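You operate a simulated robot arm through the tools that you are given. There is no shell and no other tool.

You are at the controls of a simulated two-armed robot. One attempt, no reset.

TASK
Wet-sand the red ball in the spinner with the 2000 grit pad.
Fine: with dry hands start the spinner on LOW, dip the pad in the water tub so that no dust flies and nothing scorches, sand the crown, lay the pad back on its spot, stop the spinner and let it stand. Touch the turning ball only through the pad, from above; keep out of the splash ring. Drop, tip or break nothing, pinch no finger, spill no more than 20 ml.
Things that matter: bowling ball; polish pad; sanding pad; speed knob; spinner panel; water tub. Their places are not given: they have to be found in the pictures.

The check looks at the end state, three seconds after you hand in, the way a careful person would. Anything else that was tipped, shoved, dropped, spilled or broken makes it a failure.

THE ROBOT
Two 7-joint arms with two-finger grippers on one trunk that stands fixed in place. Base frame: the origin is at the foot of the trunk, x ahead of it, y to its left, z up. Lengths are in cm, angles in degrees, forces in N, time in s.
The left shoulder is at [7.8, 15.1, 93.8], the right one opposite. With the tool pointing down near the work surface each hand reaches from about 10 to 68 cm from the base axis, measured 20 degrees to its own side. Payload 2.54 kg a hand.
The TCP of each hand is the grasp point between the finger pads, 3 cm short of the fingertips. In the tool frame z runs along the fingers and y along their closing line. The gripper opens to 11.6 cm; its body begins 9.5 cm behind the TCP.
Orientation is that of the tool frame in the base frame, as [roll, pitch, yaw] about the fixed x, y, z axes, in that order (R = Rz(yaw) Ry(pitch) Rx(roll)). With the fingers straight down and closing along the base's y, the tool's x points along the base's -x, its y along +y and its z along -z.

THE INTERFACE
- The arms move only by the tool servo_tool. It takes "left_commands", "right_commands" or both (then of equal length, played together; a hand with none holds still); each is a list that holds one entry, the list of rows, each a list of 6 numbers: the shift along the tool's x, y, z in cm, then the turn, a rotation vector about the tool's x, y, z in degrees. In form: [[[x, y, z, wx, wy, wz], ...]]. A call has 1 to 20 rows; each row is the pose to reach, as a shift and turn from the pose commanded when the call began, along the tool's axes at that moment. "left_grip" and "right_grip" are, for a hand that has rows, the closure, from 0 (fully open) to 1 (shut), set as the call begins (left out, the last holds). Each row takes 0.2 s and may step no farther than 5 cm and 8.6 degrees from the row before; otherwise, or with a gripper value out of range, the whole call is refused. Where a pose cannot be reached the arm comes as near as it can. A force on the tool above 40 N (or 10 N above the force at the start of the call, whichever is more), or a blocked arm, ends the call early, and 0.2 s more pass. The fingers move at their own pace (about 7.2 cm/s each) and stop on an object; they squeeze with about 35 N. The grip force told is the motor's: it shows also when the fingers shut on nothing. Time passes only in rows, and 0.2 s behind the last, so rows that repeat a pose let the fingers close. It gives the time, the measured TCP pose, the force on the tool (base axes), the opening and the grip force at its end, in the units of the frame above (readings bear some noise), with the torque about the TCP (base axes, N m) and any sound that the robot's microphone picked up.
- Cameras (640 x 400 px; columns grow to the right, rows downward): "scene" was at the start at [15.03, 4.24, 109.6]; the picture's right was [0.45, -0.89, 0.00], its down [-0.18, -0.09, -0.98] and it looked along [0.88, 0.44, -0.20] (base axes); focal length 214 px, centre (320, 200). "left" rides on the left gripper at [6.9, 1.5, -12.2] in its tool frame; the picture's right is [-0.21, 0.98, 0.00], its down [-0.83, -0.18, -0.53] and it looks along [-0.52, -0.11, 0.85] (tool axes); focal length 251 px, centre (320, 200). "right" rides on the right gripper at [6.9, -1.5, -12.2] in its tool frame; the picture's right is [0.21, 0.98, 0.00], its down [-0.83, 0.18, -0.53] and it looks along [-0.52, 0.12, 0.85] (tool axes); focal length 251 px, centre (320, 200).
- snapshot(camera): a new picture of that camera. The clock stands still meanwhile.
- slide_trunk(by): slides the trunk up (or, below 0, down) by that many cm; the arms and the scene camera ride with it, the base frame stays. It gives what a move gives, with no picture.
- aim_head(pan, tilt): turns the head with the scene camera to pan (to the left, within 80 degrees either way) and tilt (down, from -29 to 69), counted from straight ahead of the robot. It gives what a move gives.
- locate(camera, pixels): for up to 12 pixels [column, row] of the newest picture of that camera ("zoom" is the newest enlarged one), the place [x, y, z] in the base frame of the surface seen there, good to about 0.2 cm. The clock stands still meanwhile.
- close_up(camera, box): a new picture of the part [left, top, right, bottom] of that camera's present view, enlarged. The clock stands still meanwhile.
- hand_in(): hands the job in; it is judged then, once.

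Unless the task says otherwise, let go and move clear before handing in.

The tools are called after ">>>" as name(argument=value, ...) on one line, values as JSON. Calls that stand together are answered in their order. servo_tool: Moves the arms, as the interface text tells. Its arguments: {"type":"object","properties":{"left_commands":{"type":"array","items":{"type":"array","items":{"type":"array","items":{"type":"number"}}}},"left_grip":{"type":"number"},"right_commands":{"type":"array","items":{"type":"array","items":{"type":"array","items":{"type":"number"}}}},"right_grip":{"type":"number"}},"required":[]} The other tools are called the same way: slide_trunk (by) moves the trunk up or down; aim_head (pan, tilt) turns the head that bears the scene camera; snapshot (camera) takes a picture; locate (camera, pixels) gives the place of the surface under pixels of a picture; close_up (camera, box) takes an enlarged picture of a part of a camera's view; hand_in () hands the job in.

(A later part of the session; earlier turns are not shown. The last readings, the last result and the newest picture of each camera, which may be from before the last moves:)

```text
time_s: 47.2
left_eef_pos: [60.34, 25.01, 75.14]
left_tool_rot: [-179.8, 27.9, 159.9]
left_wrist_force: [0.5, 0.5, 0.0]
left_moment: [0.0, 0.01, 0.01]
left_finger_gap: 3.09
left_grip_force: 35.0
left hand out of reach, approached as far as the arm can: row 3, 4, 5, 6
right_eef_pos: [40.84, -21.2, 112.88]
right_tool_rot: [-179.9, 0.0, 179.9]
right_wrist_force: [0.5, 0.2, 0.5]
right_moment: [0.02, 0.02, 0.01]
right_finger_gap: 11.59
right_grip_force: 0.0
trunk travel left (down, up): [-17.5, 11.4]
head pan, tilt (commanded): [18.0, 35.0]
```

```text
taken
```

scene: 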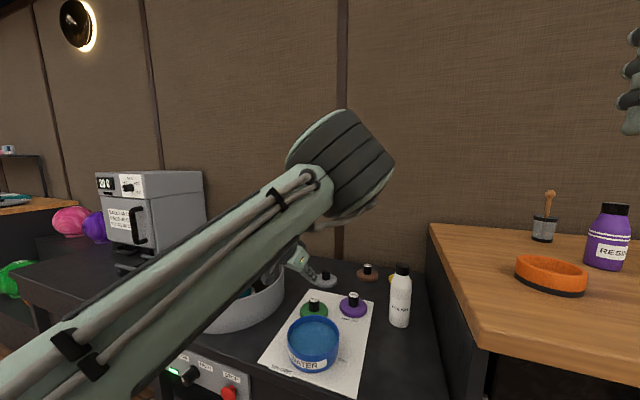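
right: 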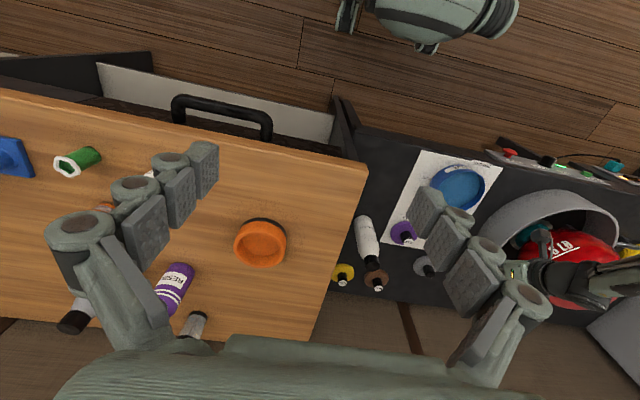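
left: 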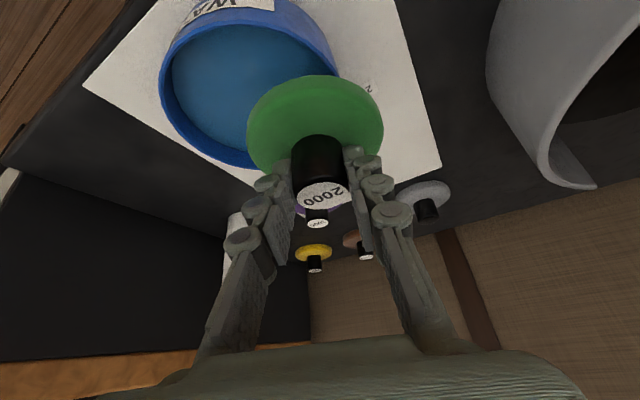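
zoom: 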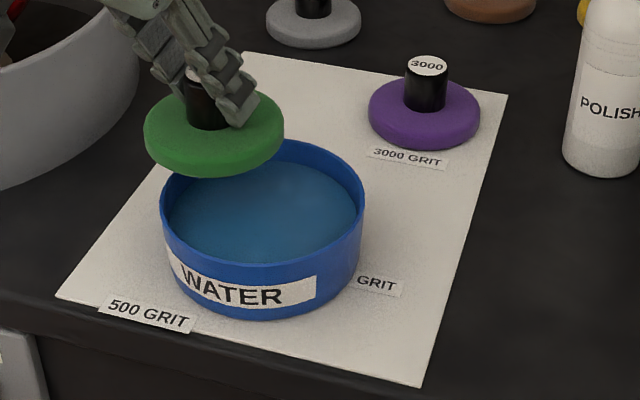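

The arm stopped short at (60.3, 25.0), the same inward limit as before. I'll turn the hand a further 25° rightward (the pad stays level), which moves the wrist left, and then go to the tub's centre.

>>> servo_tool(left_commands=[[[0, 0, 0, 2.93, 0, 5.53], [0, 0, 0, 5.85, 0, 11.05], [0, 0, 0, 8.78, 0, 16.6], [0, 0, 0, 11.7, 0, 22.1], [0, 0, 0, 11.7, 0, 22.1]]])

>>> servo_tool(left_commands=[[[-0.5, -1.1, 0.28, 0, 0, 0], [-1.1, -2.3, 0.58, 0, 0, 0], [-1.59, -3.36, 0.85, 0, 0, 0], [-1.59, -3.36, 0.85, 0, 0, 0]]])

>>> close_up(camera="scene", box=[270, 170, 370, 260])

>>> snapshot(camera="left")

```text
time_s: 48.4
left_eef_pos: [60.29, 24.94, 75.25]
left_tool_rot: [-179.9, 28.0, 134.8]
left_wrist_force: [-0.8, 1.5, 0.2]
left_moment: [-0.01, 0.05, -0.02]
left_finger_gap: 3.08
left_grip_force: 34.9
right_eef_pos: [40.78, -21.26, 112.9]
right_tool_rot: [-180.0, 0.1, -179.9]
right_wrist_force: [0.2, -0.1, 0.0]
right_moment: [0.02, -0.02, -0.03]
right_finger_gap: 11.58
right_grip_force: 0.1
trunk travel left (down, up): [-17.5, 11.4]
head pan, tilt (commanded): [18.0, 35.0]
```

```text
time_s: 49.4
left_eef_pos: [59.1, 21.15, 75.28]
left_tool_rot: [-179.9, 27.9, 134.8]
left_wrist_force: [-0.7, 0.5, -0.4]
left_moment: [0.01, 0.0, 0.01]
left_finger_gap: 3.13
left_grip_force: 35.2
right_eef_pos: [40.71, -21.27, 112.92]
right_tool_rot: [180.0, -0.1, 180.0]
right_wrist_force: [0.4, 0.5, 0.4]
right_moment: [-0.03, 0.04, 0.02]
right_finger_gap: 11.59
right_grip_force: 0.0
trunk travel left (down, up): [-17.5, 11.4]
head pan, tilt (commanded): [18.0, 35.0]
```

```text
4.44 times, centred on (320, 215) of scene
```

zoom: 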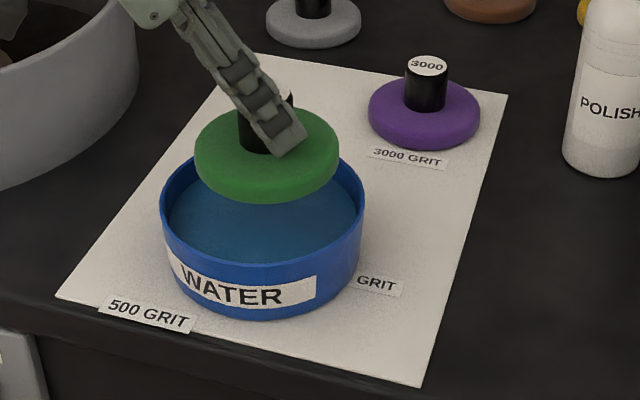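

```text
taken
```

left: 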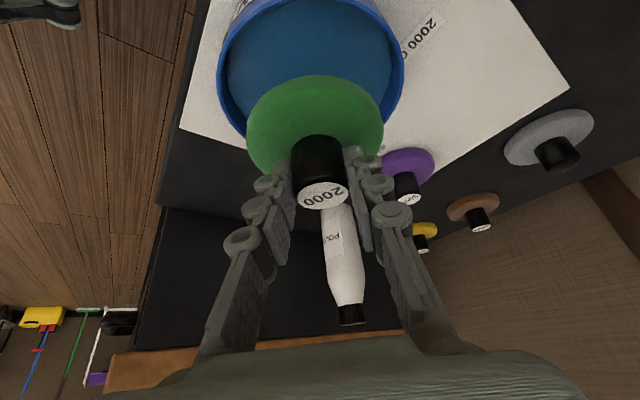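

The hand reached (59.15, 21.25, 75.25), with the pad over the tub. I'll locate the pad's edges to confirm it is centred over the water before lowering.

>>> close_up(camera="scene", box=[290, 185, 350, 245])

>>> locate(camera="zoom", pixels=[[160, 100], [160, 60], [225, 130], [320, 140], [380, 110], [395, 70], [160, 85], [390, 90], [280, 165], [300, 95]])

```text
6.67 times, centred on (320, 215) of scene
```

zoom: 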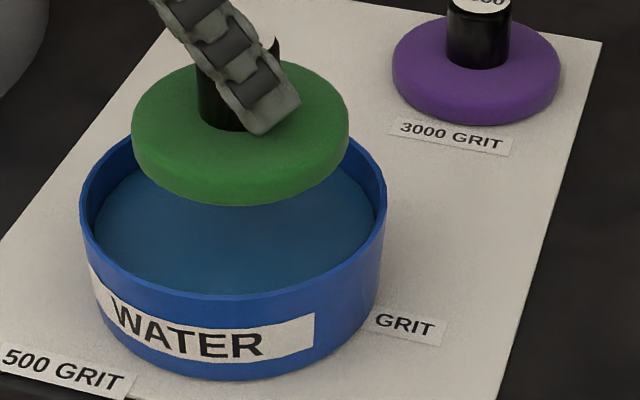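

```text
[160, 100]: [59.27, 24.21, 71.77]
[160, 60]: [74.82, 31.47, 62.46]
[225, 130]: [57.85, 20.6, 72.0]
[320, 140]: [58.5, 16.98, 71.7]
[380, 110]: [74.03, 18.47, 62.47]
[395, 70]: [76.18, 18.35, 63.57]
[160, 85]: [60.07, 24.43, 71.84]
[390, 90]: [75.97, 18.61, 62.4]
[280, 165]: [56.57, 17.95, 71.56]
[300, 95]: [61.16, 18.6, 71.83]
```

Some of these points suggest the pad might be up to 1 cm off-centre, so I'll locate its outline more carefully.

>>> locate(camera="zoom", pixels=[[138, 120], [344, 110], [180, 75], [320, 78], [240, 175], [180, 150], [310, 160], [342, 130], [150, 140], [210, 110]])

>>> locate(camera="left", pixels=[[252, 120], [378, 125], [315, 82], [270, 90], [360, 90], [250, 140], [322, 195], [318, 150], [230, 60], [395, 60]])

```text
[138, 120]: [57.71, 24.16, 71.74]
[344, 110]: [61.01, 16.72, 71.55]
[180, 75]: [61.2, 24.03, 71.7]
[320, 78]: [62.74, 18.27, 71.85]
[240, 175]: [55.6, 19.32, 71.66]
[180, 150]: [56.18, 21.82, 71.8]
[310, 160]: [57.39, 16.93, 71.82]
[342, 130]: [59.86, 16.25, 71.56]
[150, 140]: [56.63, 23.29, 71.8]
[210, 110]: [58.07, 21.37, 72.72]
```

```text
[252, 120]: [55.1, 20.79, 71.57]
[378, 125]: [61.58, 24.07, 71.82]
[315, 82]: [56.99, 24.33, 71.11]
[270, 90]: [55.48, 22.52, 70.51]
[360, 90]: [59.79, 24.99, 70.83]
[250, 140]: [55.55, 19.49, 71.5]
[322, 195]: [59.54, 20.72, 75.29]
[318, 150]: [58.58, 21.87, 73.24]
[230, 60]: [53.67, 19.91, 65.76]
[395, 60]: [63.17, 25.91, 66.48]
```

The pad's centre is about (59.3, 20.7), radius 4.4, so it clears the tub's wall by about 1.2 cm. I'll nudge it (+0.2, +0.35) and lower it 4 cm to just above the water.

>>> servo_tool(left_commands=[[[0.3, 0.2, 0.4, 0, 0, 0], [0.65, 0.39, 1.0, 0, 0, 0], [1.1, 0.39, 1.85, 0, 0, 0], [1.5, 0.39, 2.6, 0, 0, 0], [1.8, 0.39, 3.2, 0, 0, 0], [1.97, 0.39, 3.48, 0, 0, 0], [1.97, 0.39, 3.48, 0, 0, 0]]])

>>> close_up(camera="scene", box=[290, 185, 350, 245])

>>> close_up(camera="left", box=[200, 0, 440, 160])

```text
time_s: 51.0
left_eef_pos: [59.41, 21.43, 71.22]
left_tool_rot: [-179.9, 28.1, 134.9]
left_wrist_force: [0.0, 0.2, -0.6]
left_moment: [0.0, 0.0, -0.01]
left_finger_gap: 3.1
left_grip_force: 34.9
right_eef_pos: [40.86, -21.23, 112.82]
right_tool_rot: [180.0, 0.0, -180.0]
right_wrist_force: [0.1, 0.5, -0.3]
right_moment: [0.01, 0.02, 0.02]
right_finger_gap: 11.6
right_grip_force: 0.0
trunk travel left (down, up): [-17.5, 11.4]
head pan, tilt (commanded): [18.0, 35.0]
```

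```text
6.67 times, centred on (320, 215) of scene
```

zoom: 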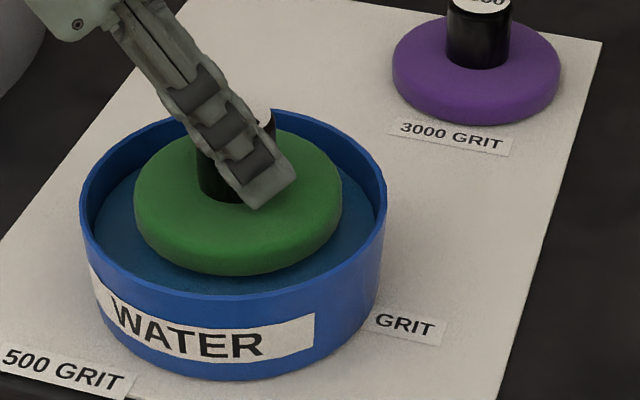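

```text
2.50 times, centred on (320, 80) of left
```

zoom: 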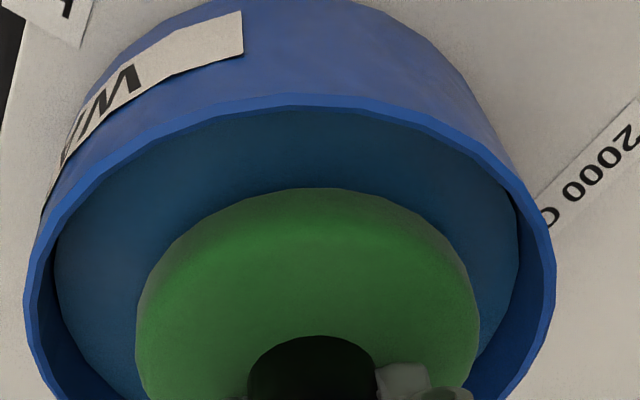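

The pad sits centrally inside the tub, just above the water. I'll lower it slowly 1 cm to dip its face and hold it there.

>>> servo_tool(left_commands=[[[0.07, 0, 0.13, 0, 0, 0], [0.14, 0, 0.26, 0, 0, 0], [0.21, 0, 0.4, 0, 0, 0], [0.28, 0, 0.53, 0, 0, 0], [0.35, 0, 0.66, 0, 0, 0], [0.42, 0, 0.8, 0, 0, 0], [0.47, 0, 0.88, 0, 0, 0], [0.47, 0, 0.88, 0, 0, 0], [0.47, 0, 0.88, 0, 0, 0], [0.47, 0, 0.88, 0, 0, 0]]])

>>> close_up(camera="scene", box=[290, 185, 350, 245])

>>> close_up(camera="left", box=[200, 0, 440, 160])

```text
time_s: 53.2
left_eef_pos: [59.3, 21.52, 70.29]
left_tool_rot: [-179.9, 28.1, 134.9]
left_wrist_force: [0.4, 0.3, -0.3]
left_moment: [0.01, 0.0, -0.03]
left_finger_gap: 3.1
left_grip_force: 35.2
right_eef_pos: [40.85, -21.29, 112.78]
right_tool_rot: [-179.9, -0.1, 180.0]
right_wrist_force: [-0.4, -0.3, -0.4]
right_moment: [-0.01, -0.01, -0.02]
right_finger_gap: 11.59
right_grip_force: 0.2
trunk travel left (down, up): [-17.5, 11.4]
head pan, tilt (commanded): [18.0, 35.0]
```

```text
6.67 times, centred on (320, 215) of scene
```

zoom: 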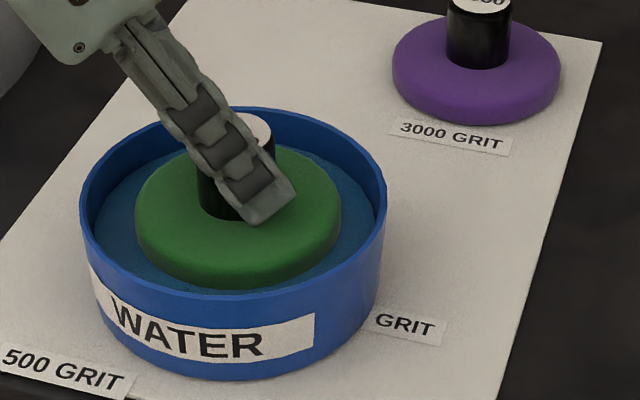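

```text
2.50 times, centred on (320, 80) of left
```

zoom: 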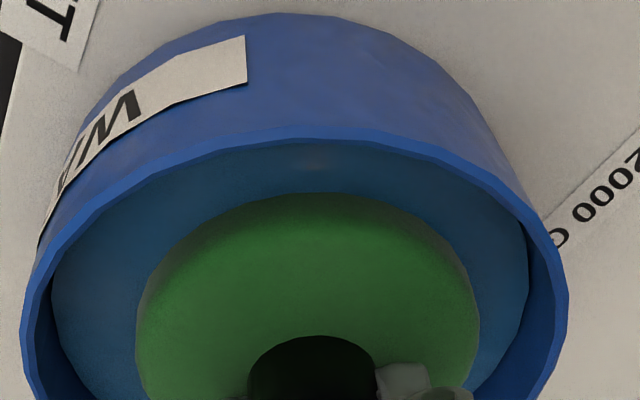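

The pad's face is at the water (z≈65.1). I'll go 0.4 cm deeper and hold for about a second, so it is surely soaked; the fingertips stay above the water.

>>> servo_tool(left_commands=[[[0.06, 0, 0.11, 0, 0, 0], [0.13, 0, 0.24, 0, 0, 0], [0.19, 0, 0.35, 0, 0, 0], [0.19, 0, 0.35, 0, 0, 0], [0.19, 0, 0.35, 0, 0, 0], [0.19, 0, 0.35, 0, 0, 0], [0.19, 0, 0.35, 0, 0, 0], [0.19, 0, 0.35, 0, 0, 0]]])

>>> close_up(camera="scene", box=[290, 185, 350, 245])

```text
time_s: 55.0
left_eef_pos: [59.36, 21.49, 69.86]
left_tool_rot: [-180.0, 28.0, 134.9]
left_wrist_force: [-0.5, -0.4, 0.2]
left_moment: [0.01, -0.02, -0.06]
left_finger_gap: 3.11
left_grip_force: 34.8
right_eef_pos: [40.84, -21.26, 112.86]
right_tool_rot: [180.0, 0.0, 180.0]
right_wrist_force: [0.9, 0.4, -0.1]
right_moment: [-0.02, 0.02, -0.02]
right_finger_gap: 11.59
right_grip_force: 0.3
trunk travel left (down, up): [-17.5, 11.4]
head pan, tilt (commanded): [18.0, 35.0]
```

```text
6.67 times, centred on (320, 215) of scene
```

zoom: 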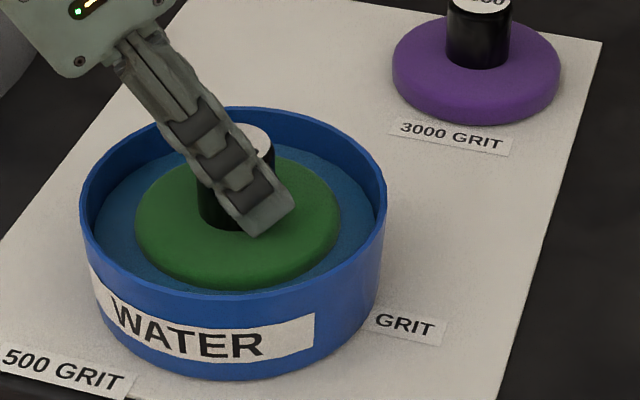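

The pad is dipped (its green has darkened). I'll lift it slowly just clear of the water, let it drip over the tub for about 2 s, and then raise it above the rim.

>>> servo_tool(left_commands=[[[-0.14, 0, -0.26, 0, 0, 0], [-0.38, 0, -0.7, 0, 0, 0], [-0.66, 0, -1.24, 0, 0, 0], [-0.89, 0, -1.68, 0, 0, 0], [-0.89, 0, -1.68, 0, 0, 0], [-0.89, 0, -1.68, 0, 0, 0], [-0.89, 0, -1.68, 0, 0, 0], [-0.89, 0, -1.68, 0, 0, 0], [-0.89, 0, -1.68, 0, 0, 0], [-0.89, 0, -1.68, 0, 0, 0], [-0.89, 0, -1.68, 0, 0, 0], [-0.89, 0, -1.68, 0, 0, 0], [-1.3, 0, -2.45, 0, 0, 0], [-1.8, 0, -3.4, 0, 0, 0], [-2.4, 0, -4.5, 0, 0, 0], [-3.05, 0, -5.74, 0, 0, 0], [-3.05, 0, -5.74, 0, 0, 0]]])

>>> close_up(camera="scene", box=[280, 165, 360, 245])

>>> snapshot(camera="scene")

```text
time_s: 58.6
left_eef_pos: [59.46, 21.55, 76.33]
left_tool_rot: [-179.9, 28.0, 135.0]
left_wrist_force: [-0.4, -0.3, -0.8]
left_moment: [-0.01, 0.01, 0.0]
left_finger_gap: 3.09
left_grip_force: 34.5
right_eef_pos: [40.86, -21.25, 113.0]
right_tool_rot: [180.0, 0.0, -180.0]
right_wrist_force: [-0.1, -0.5, 0.1]
right_moment: [-0.02, 0.01, -0.01]
right_finger_gap: 11.61
right_grip_force: 0.1
trunk travel left (down, up): [-17.5, 11.4]
head pan, tilt (commanded): [18.0, 35.0]
```

```text
5.00 times, centred on (320, 205) of scene
```

zoom: 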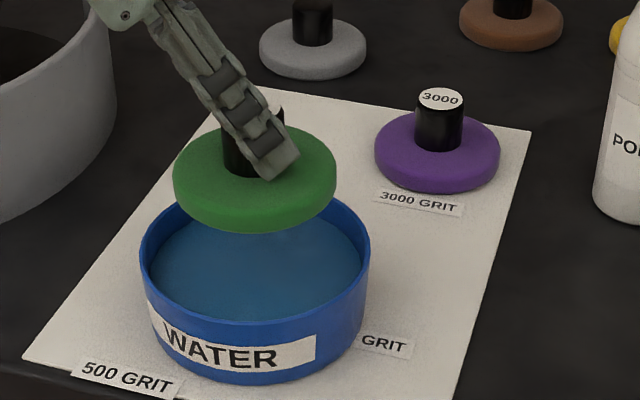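

```text
taken
```

scene: 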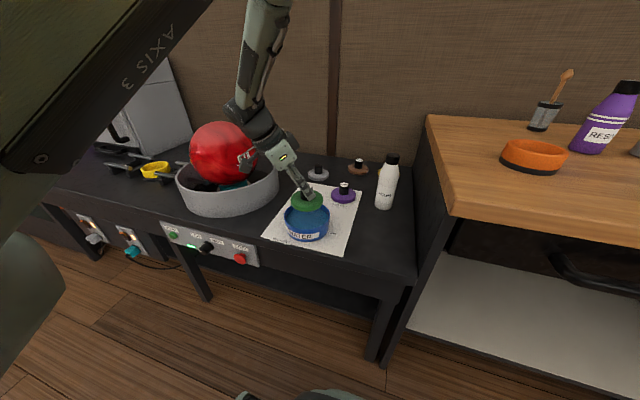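

The pad is held and wet, and no spill shows on the paper. I'll lift 8 cm more and raise the trunk 11 so the pad goes above the ball's height before moving across.

>>> servo_tool(left_commands=[[[-0.7, 0, -1.3, 0, 0, 0], [-1.7, 0, -3.2, 0, 0, 0], [-2.8, 0, -5.3, 0, 0, 0], [-3.75, 0, -7.06, 0, 0, 0], [-3.75, 0, -7.06, 0, 0, 0]]])

>>> slide_trunk(by=11)

>>> snapshot(camera="left")

>>> snapshot(camera="scene")

```text
time_s: 59.8
left_eef_pos: [59.3, 21.66, 84.46]
left_tool_rot: [-179.9, 27.8, 134.9]
left_wrist_force: [-0.5, 0.1, -1.3]
left_moment: [-0.02, 0.01, 0.02]
left_finger_gap: 3.08
left_grip_force: 34.4
right_eef_pos: [40.87, -21.32, 112.93]
right_tool_rot: [180.0, 0.1, 179.9]
right_wrist_force: [0.1, -0.5, 0.3]
right_moment: [-0.02, 0.02, 0.0]
right_finger_gap: 11.59
right_grip_force: 0.1
trunk travel left (down, up): [-17.5, 11.4]
head pan, tilt (commanded): [18.0, 35.0]
```

```text
time_s: 61.3
left_eef_pos: [59.35, 21.63, 95.43]
left_tool_rot: [-179.9, 27.9, 134.9]
left_wrist_force: [0.2, -0.4, -0.9]
left_moment: [-0.02, -0.01, 0.01]
left_finger_gap: 3.11
left_grip_force: 35.3
right_eef_pos: [40.84, -21.28, 123.89]
right_tool_rot: [-180.0, 0.0, -180.0]
right_wrist_force: [-0.5, 0.5, -0.3]
right_moment: [0.01, 0.0, 0.0]
right_finger_gap: 11.61
right_grip_force: 0.1
trunk travel left (down, up): [-28.5, 0.4]
head pan, tilt (commanded): [18.0, 35.0]
```

```text
taken
```

left: 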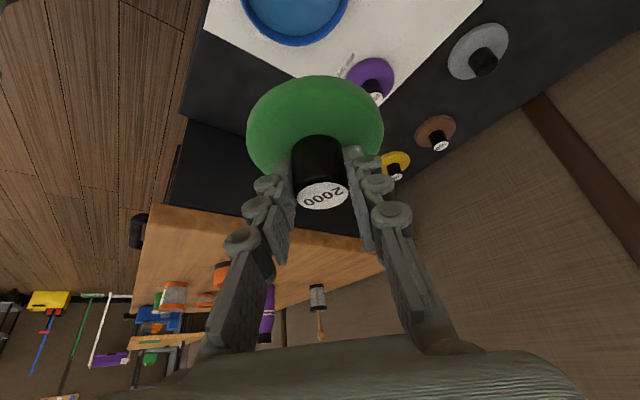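

```text
taken
```

scene: 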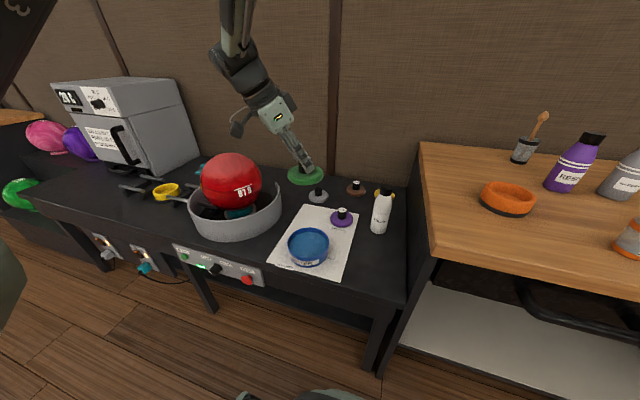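

The pad is level in the grip with its bottom at about z=90. I'll move it towards the ball at z≈98, keeping well above the crown.

>>> servo_tool(left_commands=[[[0.8, 1.6, -0.7, 0, 0, 0], [2.1, 4.3, -1.84, 0, 0, 0], [3.7, 7.5, -3.2, 0, 0, 0], [5.3, 10.8, -4.6, 0, 0, 0], [6.8, 13.9, -5.95, 0, 0, 0], [8.0, 16.4, -7.0, 0, 0, 0], [8.64, 17.68, -7.54, 0, 0, 0], [8.64, 17.68, -7.54, 0, 0, 0]]])

>>> servo_tool(left_commands=[[[0, 0, 0, -3.61, 0, -6.8], [0, 0, 0, -7.22, 0, -13.6], [0, 0, 0, -10.83, 0, -20.4], [0, 0, 0, -14.44, 0, -27.2], [0, 0, 0, -18.05, 0, -34.0], [0, 0, 0, -21.66, 0, -40.8], [0, 0, 0, -25.3, 0, -47.6], [0, 0, 0, -28.9, 0, -54.4], [0, 0, 0, -32.5, 0, -61.2], [0, 0, 0, -36.1, 0, -68.0], [0, 0, 0, -36.1, 0, -68.0]]])

>>> snapshot(camera="left")

>>> aim_head(pan=30, tilt=30)

>>> snapshot(camera="scene")

```text
time_s: 63.1
left_eef_pos: [63.93, 42.03, 98.08]
left_tool_rot: [-179.9, 28.0, 134.9]
left_wrist_force: [0.3, -0.6, -0.6]
left_moment: [0.02, -0.04, 0.0]
left_finger_gap: 3.14
left_grip_force: 35.4
right_eef_pos: [40.9, -21.19, 123.92]
right_tool_rot: [-180.0, -0.1, -179.9]
right_wrist_force: [0.0, 0.0, 0.5]
right_moment: [0.03, 0.0, -0.03]
right_finger_gap: 11.61
right_grip_force: 0.1
trunk travel left (down, up): [-28.5, 0.4]
head pan, tilt (commanded): [18.0, 35.0]
```

```text
time_s: 65.5
left_eef_pos: [63.85, 41.92, 97.93]
left_tool_rot: [179.9, 28.0, -148.1]
left_wrist_force: [0.1, 0.3, -0.4]
left_moment: [0.02, 0.0, 0.0]
left_finger_gap: 3.11
left_grip_force: 34.4
right_eef_pos: [40.84, -21.29, 123.94]
right_tool_rot: [-180.0, 0.0, 180.0]
right_wrist_force: [-0.2, -0.6, 0.9]
right_moment: [0.03, -0.01, 0.0]
right_finger_gap: 11.63
right_grip_force: 0.0
trunk travel left (down, up): [-28.5, 0.4]
head pan, tilt (commanded): [18.0, 35.0]
```

```text
taken
```

left: 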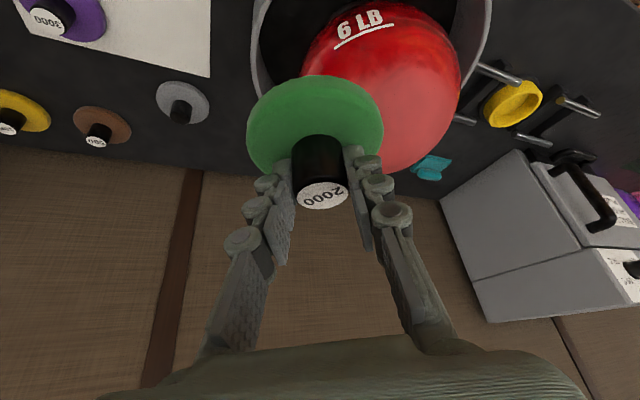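

```text
time_s: 66.2
left_eef_pos: [63.85, 41.85, 98.03]
left_tool_rot: [-180.0, 28.0, -148.1]
left_wrist_force: [0.4, -1.0, -0.1]
left_moment: [0.01, 0.02, 0.01]
left_finger_gap: 3.08
left_grip_force: 34.6
right_eef_pos: [40.77, -21.29, 123.87]
right_tool_rot: [-180.0, 0.1, 180.0]
right_wrist_force: [0.2, 0.1, -0.4]
right_moment: [-0.01, -0.01, -0.01]
right_finger_gap: 11.6
right_grip_force: 0.0
trunk travel left (down, up): [-28.5, 0.4]
head pan, tilt (commanded): [30.0, 30.0]
```

```text
taken
```

scene: 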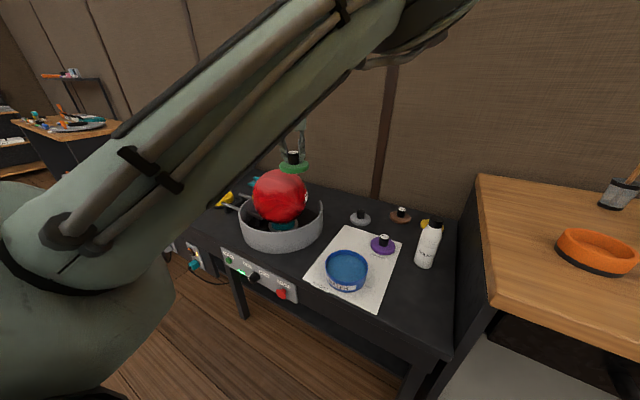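

The pad is level at z≈93 beside the ball, and the hand heading is +32°. I'll move it to a hover over the crown (pad bottom about 6 cm above) and check the reach.

>>> servo_tool(left_commands=[[[-1.4, 1.0, 0.75, 0, 0, 0], [-4.0, 2.75, 2.1, 0, 0, 0], [-6.6, 4.5, 3.5, 0, 0, 0], [-9.2, 6.3, 4.9, 0, 0, 0], [-10.9, 7.49, 5.8, 0, 0, 0], [-10.9, 7.49, 5.8, 0, 0, 0]]])

>>> snapshot(camera="left")

>>> snapshot(camera="scene")

>>> snapshot(camera="right")

```text
time_s: 67.6
left_eef_pos: [70.26, 54.84, 98.01]
left_tool_rot: [180.0, 27.9, -148.2]
left_wrist_force: [0.0, -0.5, 0.0]
left_moment: [0.0, 0.0, -0.02]
left_finger_gap: 3.12
left_grip_force: 35.2
right_eef_pos: [40.81, -21.35, 123.84]
right_tool_rot: [-180.0, -0.1, 179.9]
right_wrist_force: [0.4, 0.0, 0.9]
right_moment: [0.01, 0.02, -0.01]
right_finger_gap: 11.59
right_grip_force: 0.0
trunk travel left (down, up): [-28.5, 0.4]
head pan, tilt (commanded): [30.0, 30.0]
```

```text
taken
```

left: 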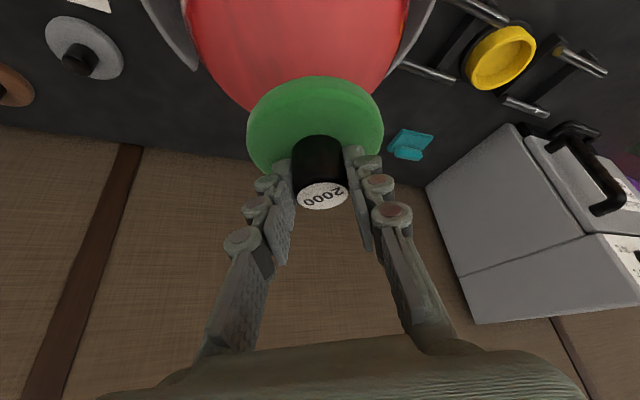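

```text
taken
```

scene: 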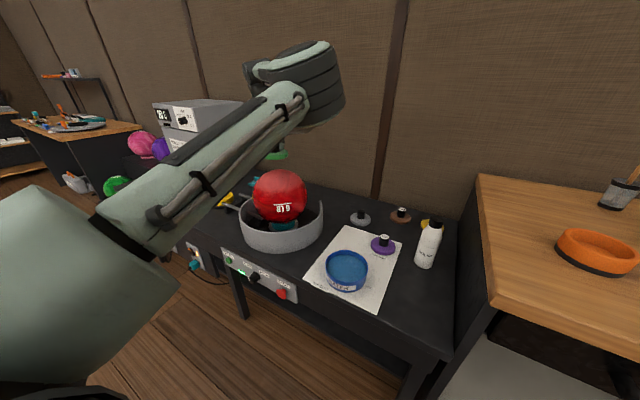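

```text
taken
```

right: 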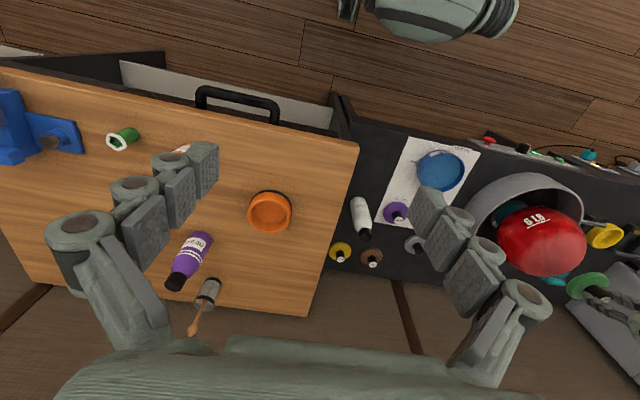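

The flat pose (62° down) is reachable over the crown. I'll locate the pad and ball from the left and right cameras to check alignment before lowering.

>>> locate(camera="left", pixels=[[322, 197], [252, 120], [379, 125], [315, 84], [270, 92], [360, 92], [300, 60], [230, 80], [390, 20], [330, 20]])

>>> close_up(camera="right", box=[480, 180, 640, 330])

>>> locate(camera="right", pixels=[[588, 280], [570, 285], [605, 283], [590, 275], [540, 240], [560, 225], [520, 255], [545, 265], [580, 245], [500, 240]])

```text
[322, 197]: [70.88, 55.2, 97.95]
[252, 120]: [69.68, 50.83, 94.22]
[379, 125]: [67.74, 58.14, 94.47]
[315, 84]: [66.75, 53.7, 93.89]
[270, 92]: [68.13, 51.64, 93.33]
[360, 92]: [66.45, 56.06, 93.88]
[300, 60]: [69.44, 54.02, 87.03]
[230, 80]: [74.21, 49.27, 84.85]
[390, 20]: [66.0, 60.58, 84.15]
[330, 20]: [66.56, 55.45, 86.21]
```

```text
2.67 times, centred on (560, 255) of right
```

zoom: 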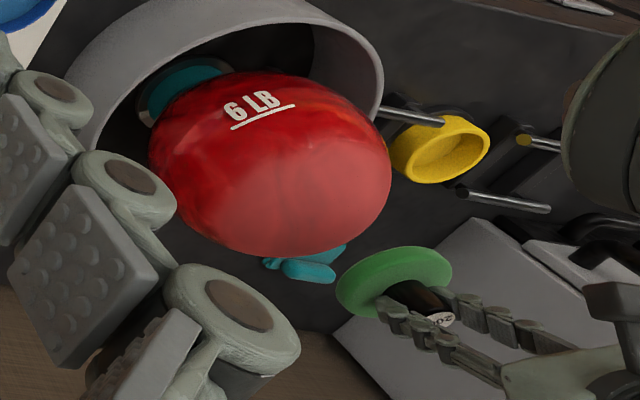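

```text
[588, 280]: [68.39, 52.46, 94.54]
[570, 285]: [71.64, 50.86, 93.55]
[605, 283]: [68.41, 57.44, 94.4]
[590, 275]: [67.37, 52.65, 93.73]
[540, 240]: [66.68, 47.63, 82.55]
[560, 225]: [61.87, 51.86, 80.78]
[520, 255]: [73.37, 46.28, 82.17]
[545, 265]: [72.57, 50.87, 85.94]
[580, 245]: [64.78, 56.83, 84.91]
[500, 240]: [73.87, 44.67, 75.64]
```

The pad is centred at about (70.6, 55.1), directly over the crown (70.7, 55.0, 87.0). I'll lower it 4.4 cm first.

>>> servo_tool(left_commands=[[[0.4, 0, 0.8, 0, 0, 0], [0.95, 0, 1.8, 0, 0, 0], [1.5, 0, 2.83, 0, 0, 0], [1.9, 0, 3.55, 0, 0, 0], [2.06, 0, 3.89, 0, 0, 0], [2.06, 0, 3.89, 0, 0, 0]]])

>>> snapshot(camera="left")

>>> close_up(camera="scene", box=[220, 120, 350, 240])

```text
time_s: 69.0
left_eef_pos: [70.46, 54.85, 93.66]
left_tool_rot: [180.0, 27.9, -148.2]
left_wrist_force: [0.4, 0.8, 0.3]
left_moment: [0.0, 0.06, -0.04]
left_finger_gap: 3.11
left_grip_force: 35.3
right_eef_pos: [40.76, -21.29, 123.87]
right_tool_rot: [180.0, 0.0, -179.9]
right_wrist_force: [0.2, 0.0, 0.0]
right_moment: [0.01, -0.01, -0.01]
right_finger_gap: 11.61
right_grip_force: 0.1
trunk travel left (down, up): [-28.5, 0.4]
head pan, tilt (commanded): [30.0, 30.0]
```

```text
taken
```

left: 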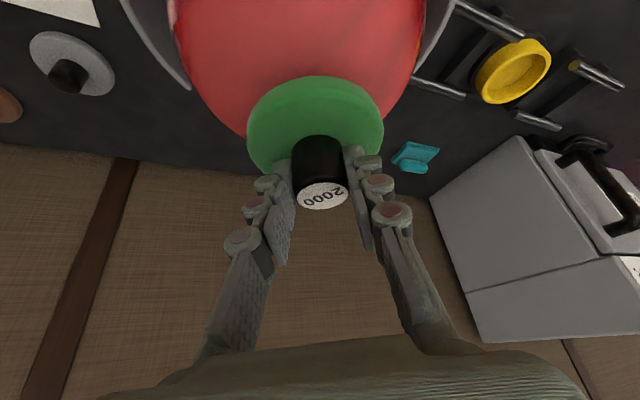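

```text
3.33 times, centred on (285, 180) of scene
```

zoom: 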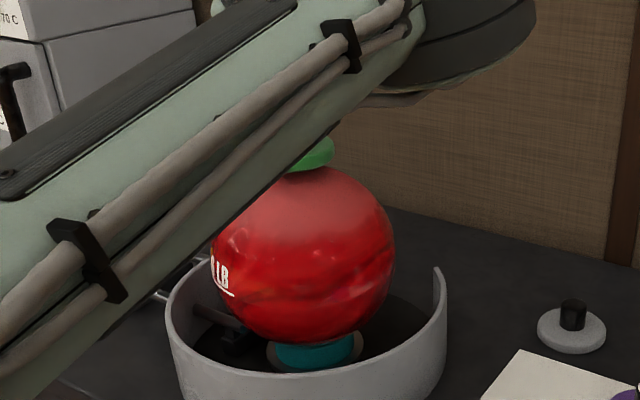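

The pad is now about 1.3 cm above the crown with no force yet. I'll lower it in fine steps, watching for contact.

>>> servo_tool(left_commands=[[[0.14, 0, 0.26, 0, 0, 0], [0.28, 0, 0.53, 0, 0, 0], [0.42, 0, 0.79, 0, 0, 0], [0.49, 0, 0.93, 0, 0, 0]]])

>>> servo_tool(left_commands=[[[0.07, 0, 0.13, 0, 0, 0], [0.12, 0, 0.22, 0, 0, 0]]])

```text
time_s: 70.0
left_eef_pos: [70.49, 54.93, 92.45]
left_tool_rot: [179.9, 27.9, -148.1]
left_wrist_force: [0.9, 0.5, -0.3]
left_moment: [-0.03, -0.02, 0.04]
left_finger_gap: 3.08
left_grip_force: 35.1
right_eef_pos: [40.93, -21.28, 123.9]
right_tool_rot: [180.0, 0.0, 180.0]
right_wrist_force: [0.1, -0.3, 0.8]
right_moment: [0.02, -0.02, 0.01]
right_finger_gap: 11.61
right_grip_force: 0.0
trunk travel left (down, up): [-28.5, 0.4]
head pan, tilt (commanded): [30.0, 30.0]
```

```text
time_s: 70.6
left_eef_pos: [70.39, 54.92, 92.29]
left_tool_rot: [-179.9, 27.9, -148.0]
left_wrist_force: [0.3, 0.4, 0.2]
left_moment: [0.0, 0.01, 0.03]
left_finger_gap: 3.09
left_grip_force: 35.7
right_eef_pos: [40.85, -21.28, 123.87]
right_tool_rot: [-179.9, 0.0, -180.0]
right_wrist_force: [-0.2, -0.7, 0.2]
right_moment: [-0.01, -0.01, 0.04]
right_finger_gap: 11.6
right_grip_force: 0.1
trunk travel left (down, up): [-28.5, 0.4]
head pan, tilt (commanded): [30.0, 30.0]
```

There is still no force at TCP z=92.29. I'll continue in 0.15 cm steps.

>>> servo_tool(left_commands=[[[0.035, 0, 0.066, 0, 0, 0], [0.07, 0, 0.13, 0, 0, 0]]])

>>> close_up(camera="scene", box=[240, 140, 310, 210])

```text
time_s: 71.2
left_eef_pos: [70.47, 54.83, 92.21]
left_tool_rot: [180.0, 28.0, -148.0]
left_wrist_force: [0.1, 0.6, 1.1]
left_moment: [0.03, -0.01, 0.01]
left_finger_gap: 3.1
left_grip_force: 35.2
right_eef_pos: [40.8, -21.34, 123.92]
right_tool_rot: [179.9, 0.0, -179.9]
right_wrist_force: [-0.1, 0.4, -1.1]
right_moment: [-0.02, 0.01, -0.03]
right_finger_gap: 11.61
right_grip_force: 0.1
trunk travel left (down, up): [-28.5, 0.4]
head pan, tilt (commanded): [30.0, 30.0]
```

```text
5.71 times, centred on (275, 175) of scene
```

zoom: 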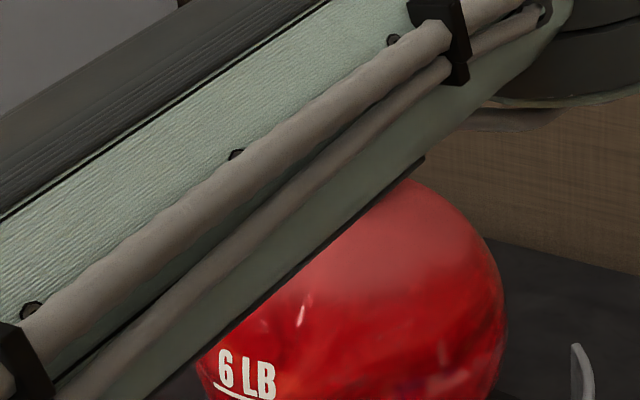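

The upper arm blocks the scene view, so I'll rely on the force. Force z reads about 1 N now; I'll go another 0.15 cm.

>>> servo_tool(left_commands=[[[0.035, 0, 0.066, 0, 0, 0], [0.07, 0, 0.13, 0, 0, 0], [0.07, 0, 0.13, 0, 0, 0]]])

>>> close_up(camera="right", box=[480, 180, 640, 330])

```text
time_s: 72.0
left_eef_pos: [70.48, 54.86, 92.21]
left_tool_rot: [180.0, 28.2, -148.3]
left_wrist_force: [2.7, 0.7, 8.8]
left_moment: [0.02, -0.17, 0.02]
left_finger_gap: 3.11
left_grip_force: 34.8
right_eef_pos: [40.8, -21.48, 123.96]
right_tool_rot: [179.8, 0.1, -180.0]
right_wrist_force: [0.0, -0.5, -0.2]
right_moment: [-0.02, -0.02, 0.01]
right_finger_gap: 11.61
right_grip_force: 0.1
trunk travel left (down, up): [-28.5, 0.4]
head pan, tilt (commanded): [30.0, 30.0]
```

```text
2.67 times, centred on (560, 255) of right
```

zoom: 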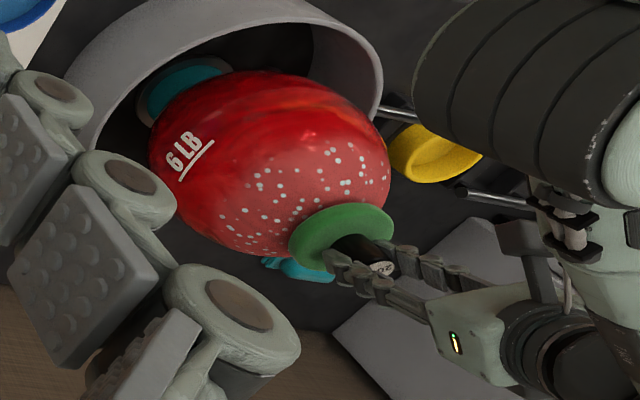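

Contact: 8.8 N upward, and the right camera shows wet specks around the pad on the crown, so sanding has begun. I'll hold for 2 s and check the force and the ball.

>>> servo_tool(left_commands=[[[0, 0, 0, 0, 0, 0], [0, 0, 0, 0, 0, 0], [0, 0, 0, 0, 0, 0], [0, 0, 0, 0, 0, 0], [0, 0, 0, 0, 0, 0], [0, 0, 0, 0, 0, 0], [0, 0, 0, 0, 0, 0], [0, 0, 0, 0, 0, 0], [0, 0, 0, 0, 0, 0]]])

>>> close_up(camera="right", box=[480, 180, 640, 330])

>>> snapshot(camera="left")

```text
time_s: 74.0
left_eef_pos: [70.43, 54.5, 92.12]
left_tool_rot: [-179.8, 28.1, -148.2]
left_wrist_force: [2.5, -3.4, 13.5]
left_moment: [-0.19, -0.12, 0.0]
left_finger_gap: 3.12
left_grip_force: 34.8
right_eef_pos: [40.54, -21.25, 124.05]
right_tool_rot: [179.8, 0.1, 179.9]
right_wrist_force: [0.3, -0.4, -0.3]
right_moment: [-0.02, -0.02, 0.0]
right_finger_gap: 11.59
right_grip_force: 0.0
trunk travel left (down, up): [-28.5, 0.4]
head pan, tilt (commanded): [30.0, 30.0]
```

```text
2.67 times, centred on (560, 255) of right
```

zoom: 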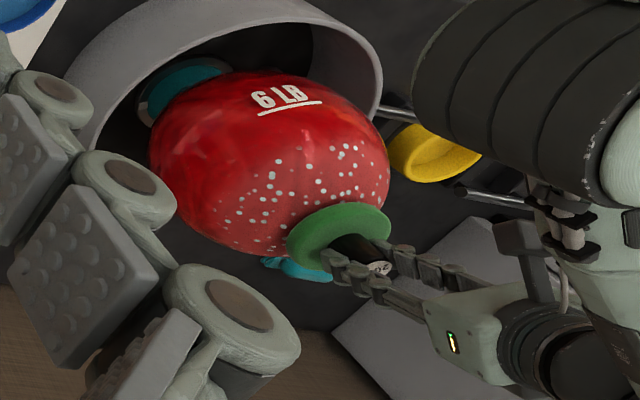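

```text
taken
```

left: 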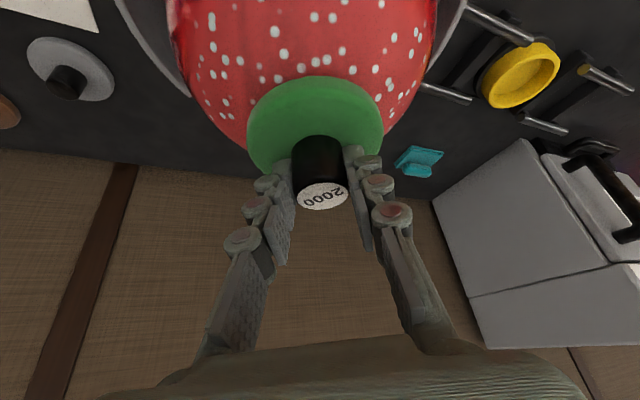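

The force has grown to 13.5 N with a little sideways drag, and droplets are spreading on the crown. I'll ease up 0.1 cm and keep sanding for 3 more seconds.

>>> servo_tool(left_commands=[[[-0.047, 0, -0.088, 0, 0, 0], [-0.047, 0, -0.088, 0, 0, 0], [-0.047, 0, -0.088, 0, 0, 0], [-0.047, 0, -0.088, 0, 0, 0], [-0.047, 0, -0.088, 0, 0, 0], [-0.047, 0, -0.088, 0, 0, 0], [-0.047, 0, -0.088, 0, 0, 0], [-0.047, 0, -0.088, 0, 0, 0], [-0.047, 0, -0.088, 0, 0, 0], [-0.047, 0, -0.088, 0, 0, 0], [-0.047, 0, -0.088, 0, 0, 0], [-0.047, 0, -0.088, 0, 0, 0]]])

>>> close_up(camera="right", box=[480, 180, 640, 330])

>>> close_up(camera="left", box=[160, 0, 480, 200])

```text
time_s: 76.6
left_eef_pos: [70.39, 54.91, 92.1]
left_tool_rot: [179.9, 28.0, -148.1]
left_wrist_force: [-0.5, 2.8, 6.9]
left_moment: [0.13, -0.11, 0.06]
left_finger_gap: 3.11
left_grip_force: 35.3
right_eef_pos: [40.75, -21.35, 123.86]
right_tool_rot: [179.9, 0.1, -180.0]
right_wrist_force: [-0.9, -0.4, 0.2]
right_moment: [0.0, -0.03, 0.02]
right_finger_gap: 11.62
right_grip_force: 0.1
trunk travel left (down, up): [-28.5, 0.4]
head pan, tilt (commanded): [30.0, 30.0]
```

```text
2.67 times, centred on (560, 255) of right
```

zoom: 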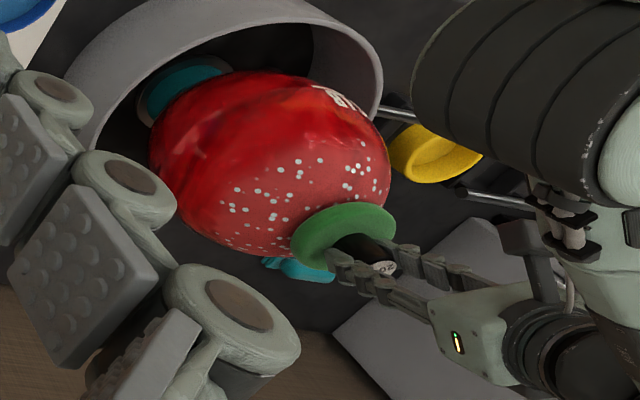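

```text
2.00 times, centred on (320, 100) of left
```

zoom: 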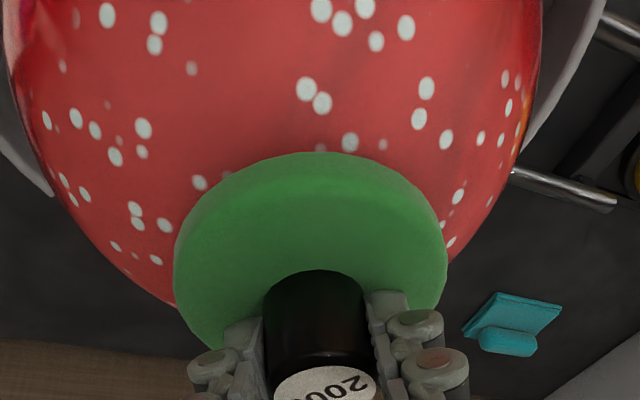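

The force is a steady 6.9 N, with a wet film of droplets and no scorch or dust. I'll hold about 4 s more with a small level back-and-forth to cover the crown.

>>> servo_tool(left_commands=[[[0, 0.15, 0, 0, 0, 0], [0, 0.3, 0, 0, 0, 0], [0, 0.5, 0, 0, 0, 0], [0, 0.5, 0, 0, 0, 0], [0, 0.3, 0, 0, 0, 0], [0, 0, 0, 0, 0, 0], [0, -0.3, 0, 0, 0, 0], [0, -0.5, 0, 0, 0, 0], [0, -0.5, 0, 0, 0, 0], [0, -0.3, 0, 0, 0, 0], [0, 0, 0, 0, 0, 0], [0, 0.3, 0, 0, 0, 0], [0, 0.5, 0, 0, 0, 0], [0, 0.3, 0, 0, 0, 0], [0, 0, 0, 0, 0, 0], [0, -0.3, 0, 0, 0, 0], [0, -0.3, 0, 0, 0, 0], [0, 0, 0, 0, 0, 0], [0, 0, 0, 0, 0, 0]]])

>>> close_up(camera="right", box=[480, 180, 640, 330])

>>> close_up(camera="left", box=[160, 0, 480, 200])

```text
time_s: 80.6
left_eef_pos: [70.33, 54.73, 92.14]
left_tool_rot: [180.0, 27.9, -148.2]
left_wrist_force: [2.2, 0.1, 6.0]
left_moment: [-0.03, -0.08, -0.01]
left_finger_gap: 3.13
left_grip_force: 35.0
right_eef_pos: [40.73, -21.31, 123.88]
right_tool_rot: [179.9, 0.0, 180.0]
right_wrist_force: [0.0, 0.2, 0.6]
right_moment: [-0.01, 0.0, 0.01]
right_finger_gap: 11.6
right_grip_force: 0.0
trunk travel left (down, up): [-28.5, 0.4]
head pan, tilt (commanded): [30.0, 30.0]
```

```text
2.67 times, centred on (560, 255) of right
```

zoom: 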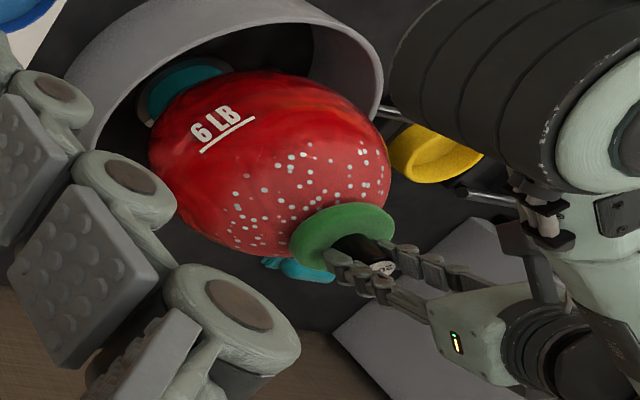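

```text
2.00 times, centred on (320, 100) of left
```

zoom: 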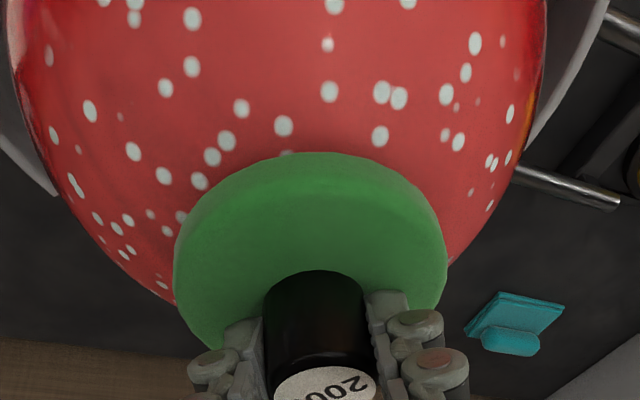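

That is about 9 s of wet contact at 6–9 N. I'll lift off straight up and look at the crown's finish.

>>> servo_tool(left_commands=[[[-0.14, 0, -0.26, 0, 0, 0], [-0.7, 0, -1.3, 0, 0, 0], [-1.6, 0, -3.0, 0, 0, 0], [-2.6, 0, -4.9, 0, 0, 0], [-2.6, 0, -4.9, 0, 0, 0]]])

>>> close_up(camera="right", box=[480, 180, 640, 330])

>>> close_up(camera="left", box=[160, 0, 480, 200])

```text
time_s: 81.8
left_eef_pos: [70.5, 54.88, 97.67]
left_tool_rot: [-180.0, 27.9, -148.1]
left_wrist_force: [-0.3, 0.1, -0.6]
left_moment: [-0.01, 0.02, 0.0]
left_finger_gap: 3.09
left_grip_force: 35.0
right_eef_pos: [40.86, -21.33, 124.0]
right_tool_rot: [180.0, 0.0, -180.0]
right_wrist_force: [-0.2, -0.1, 1.0]
right_moment: [0.02, 0.03, 0.0]
right_finger_gap: 11.6
right_grip_force: 0.0
trunk travel left (down, up): [-28.5, 0.4]
head pan, tilt (commanded): [30.0, 30.0]
```

```text
2.67 times, centred on (560, 255) of right
```

zoom: 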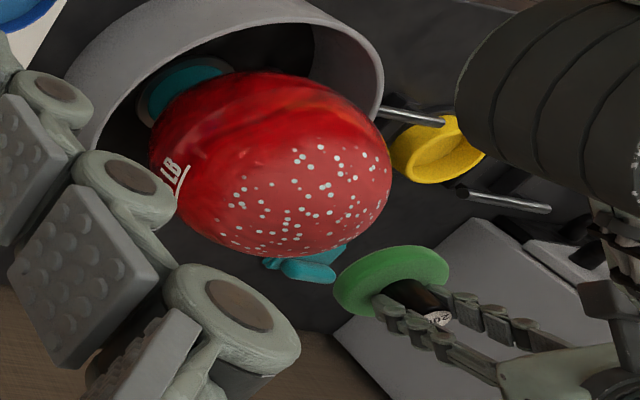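

```text
2.00 times, centred on (320, 100) of left
```

zoom: 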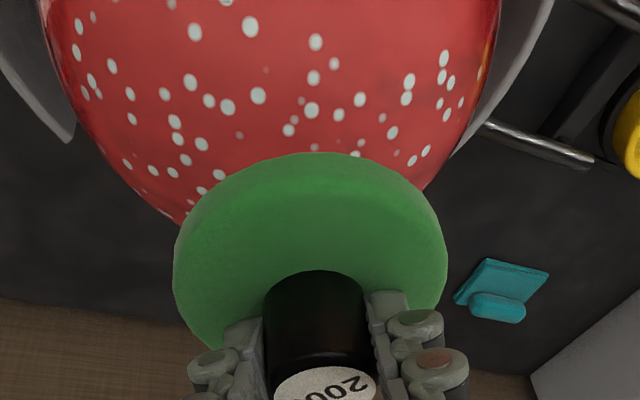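

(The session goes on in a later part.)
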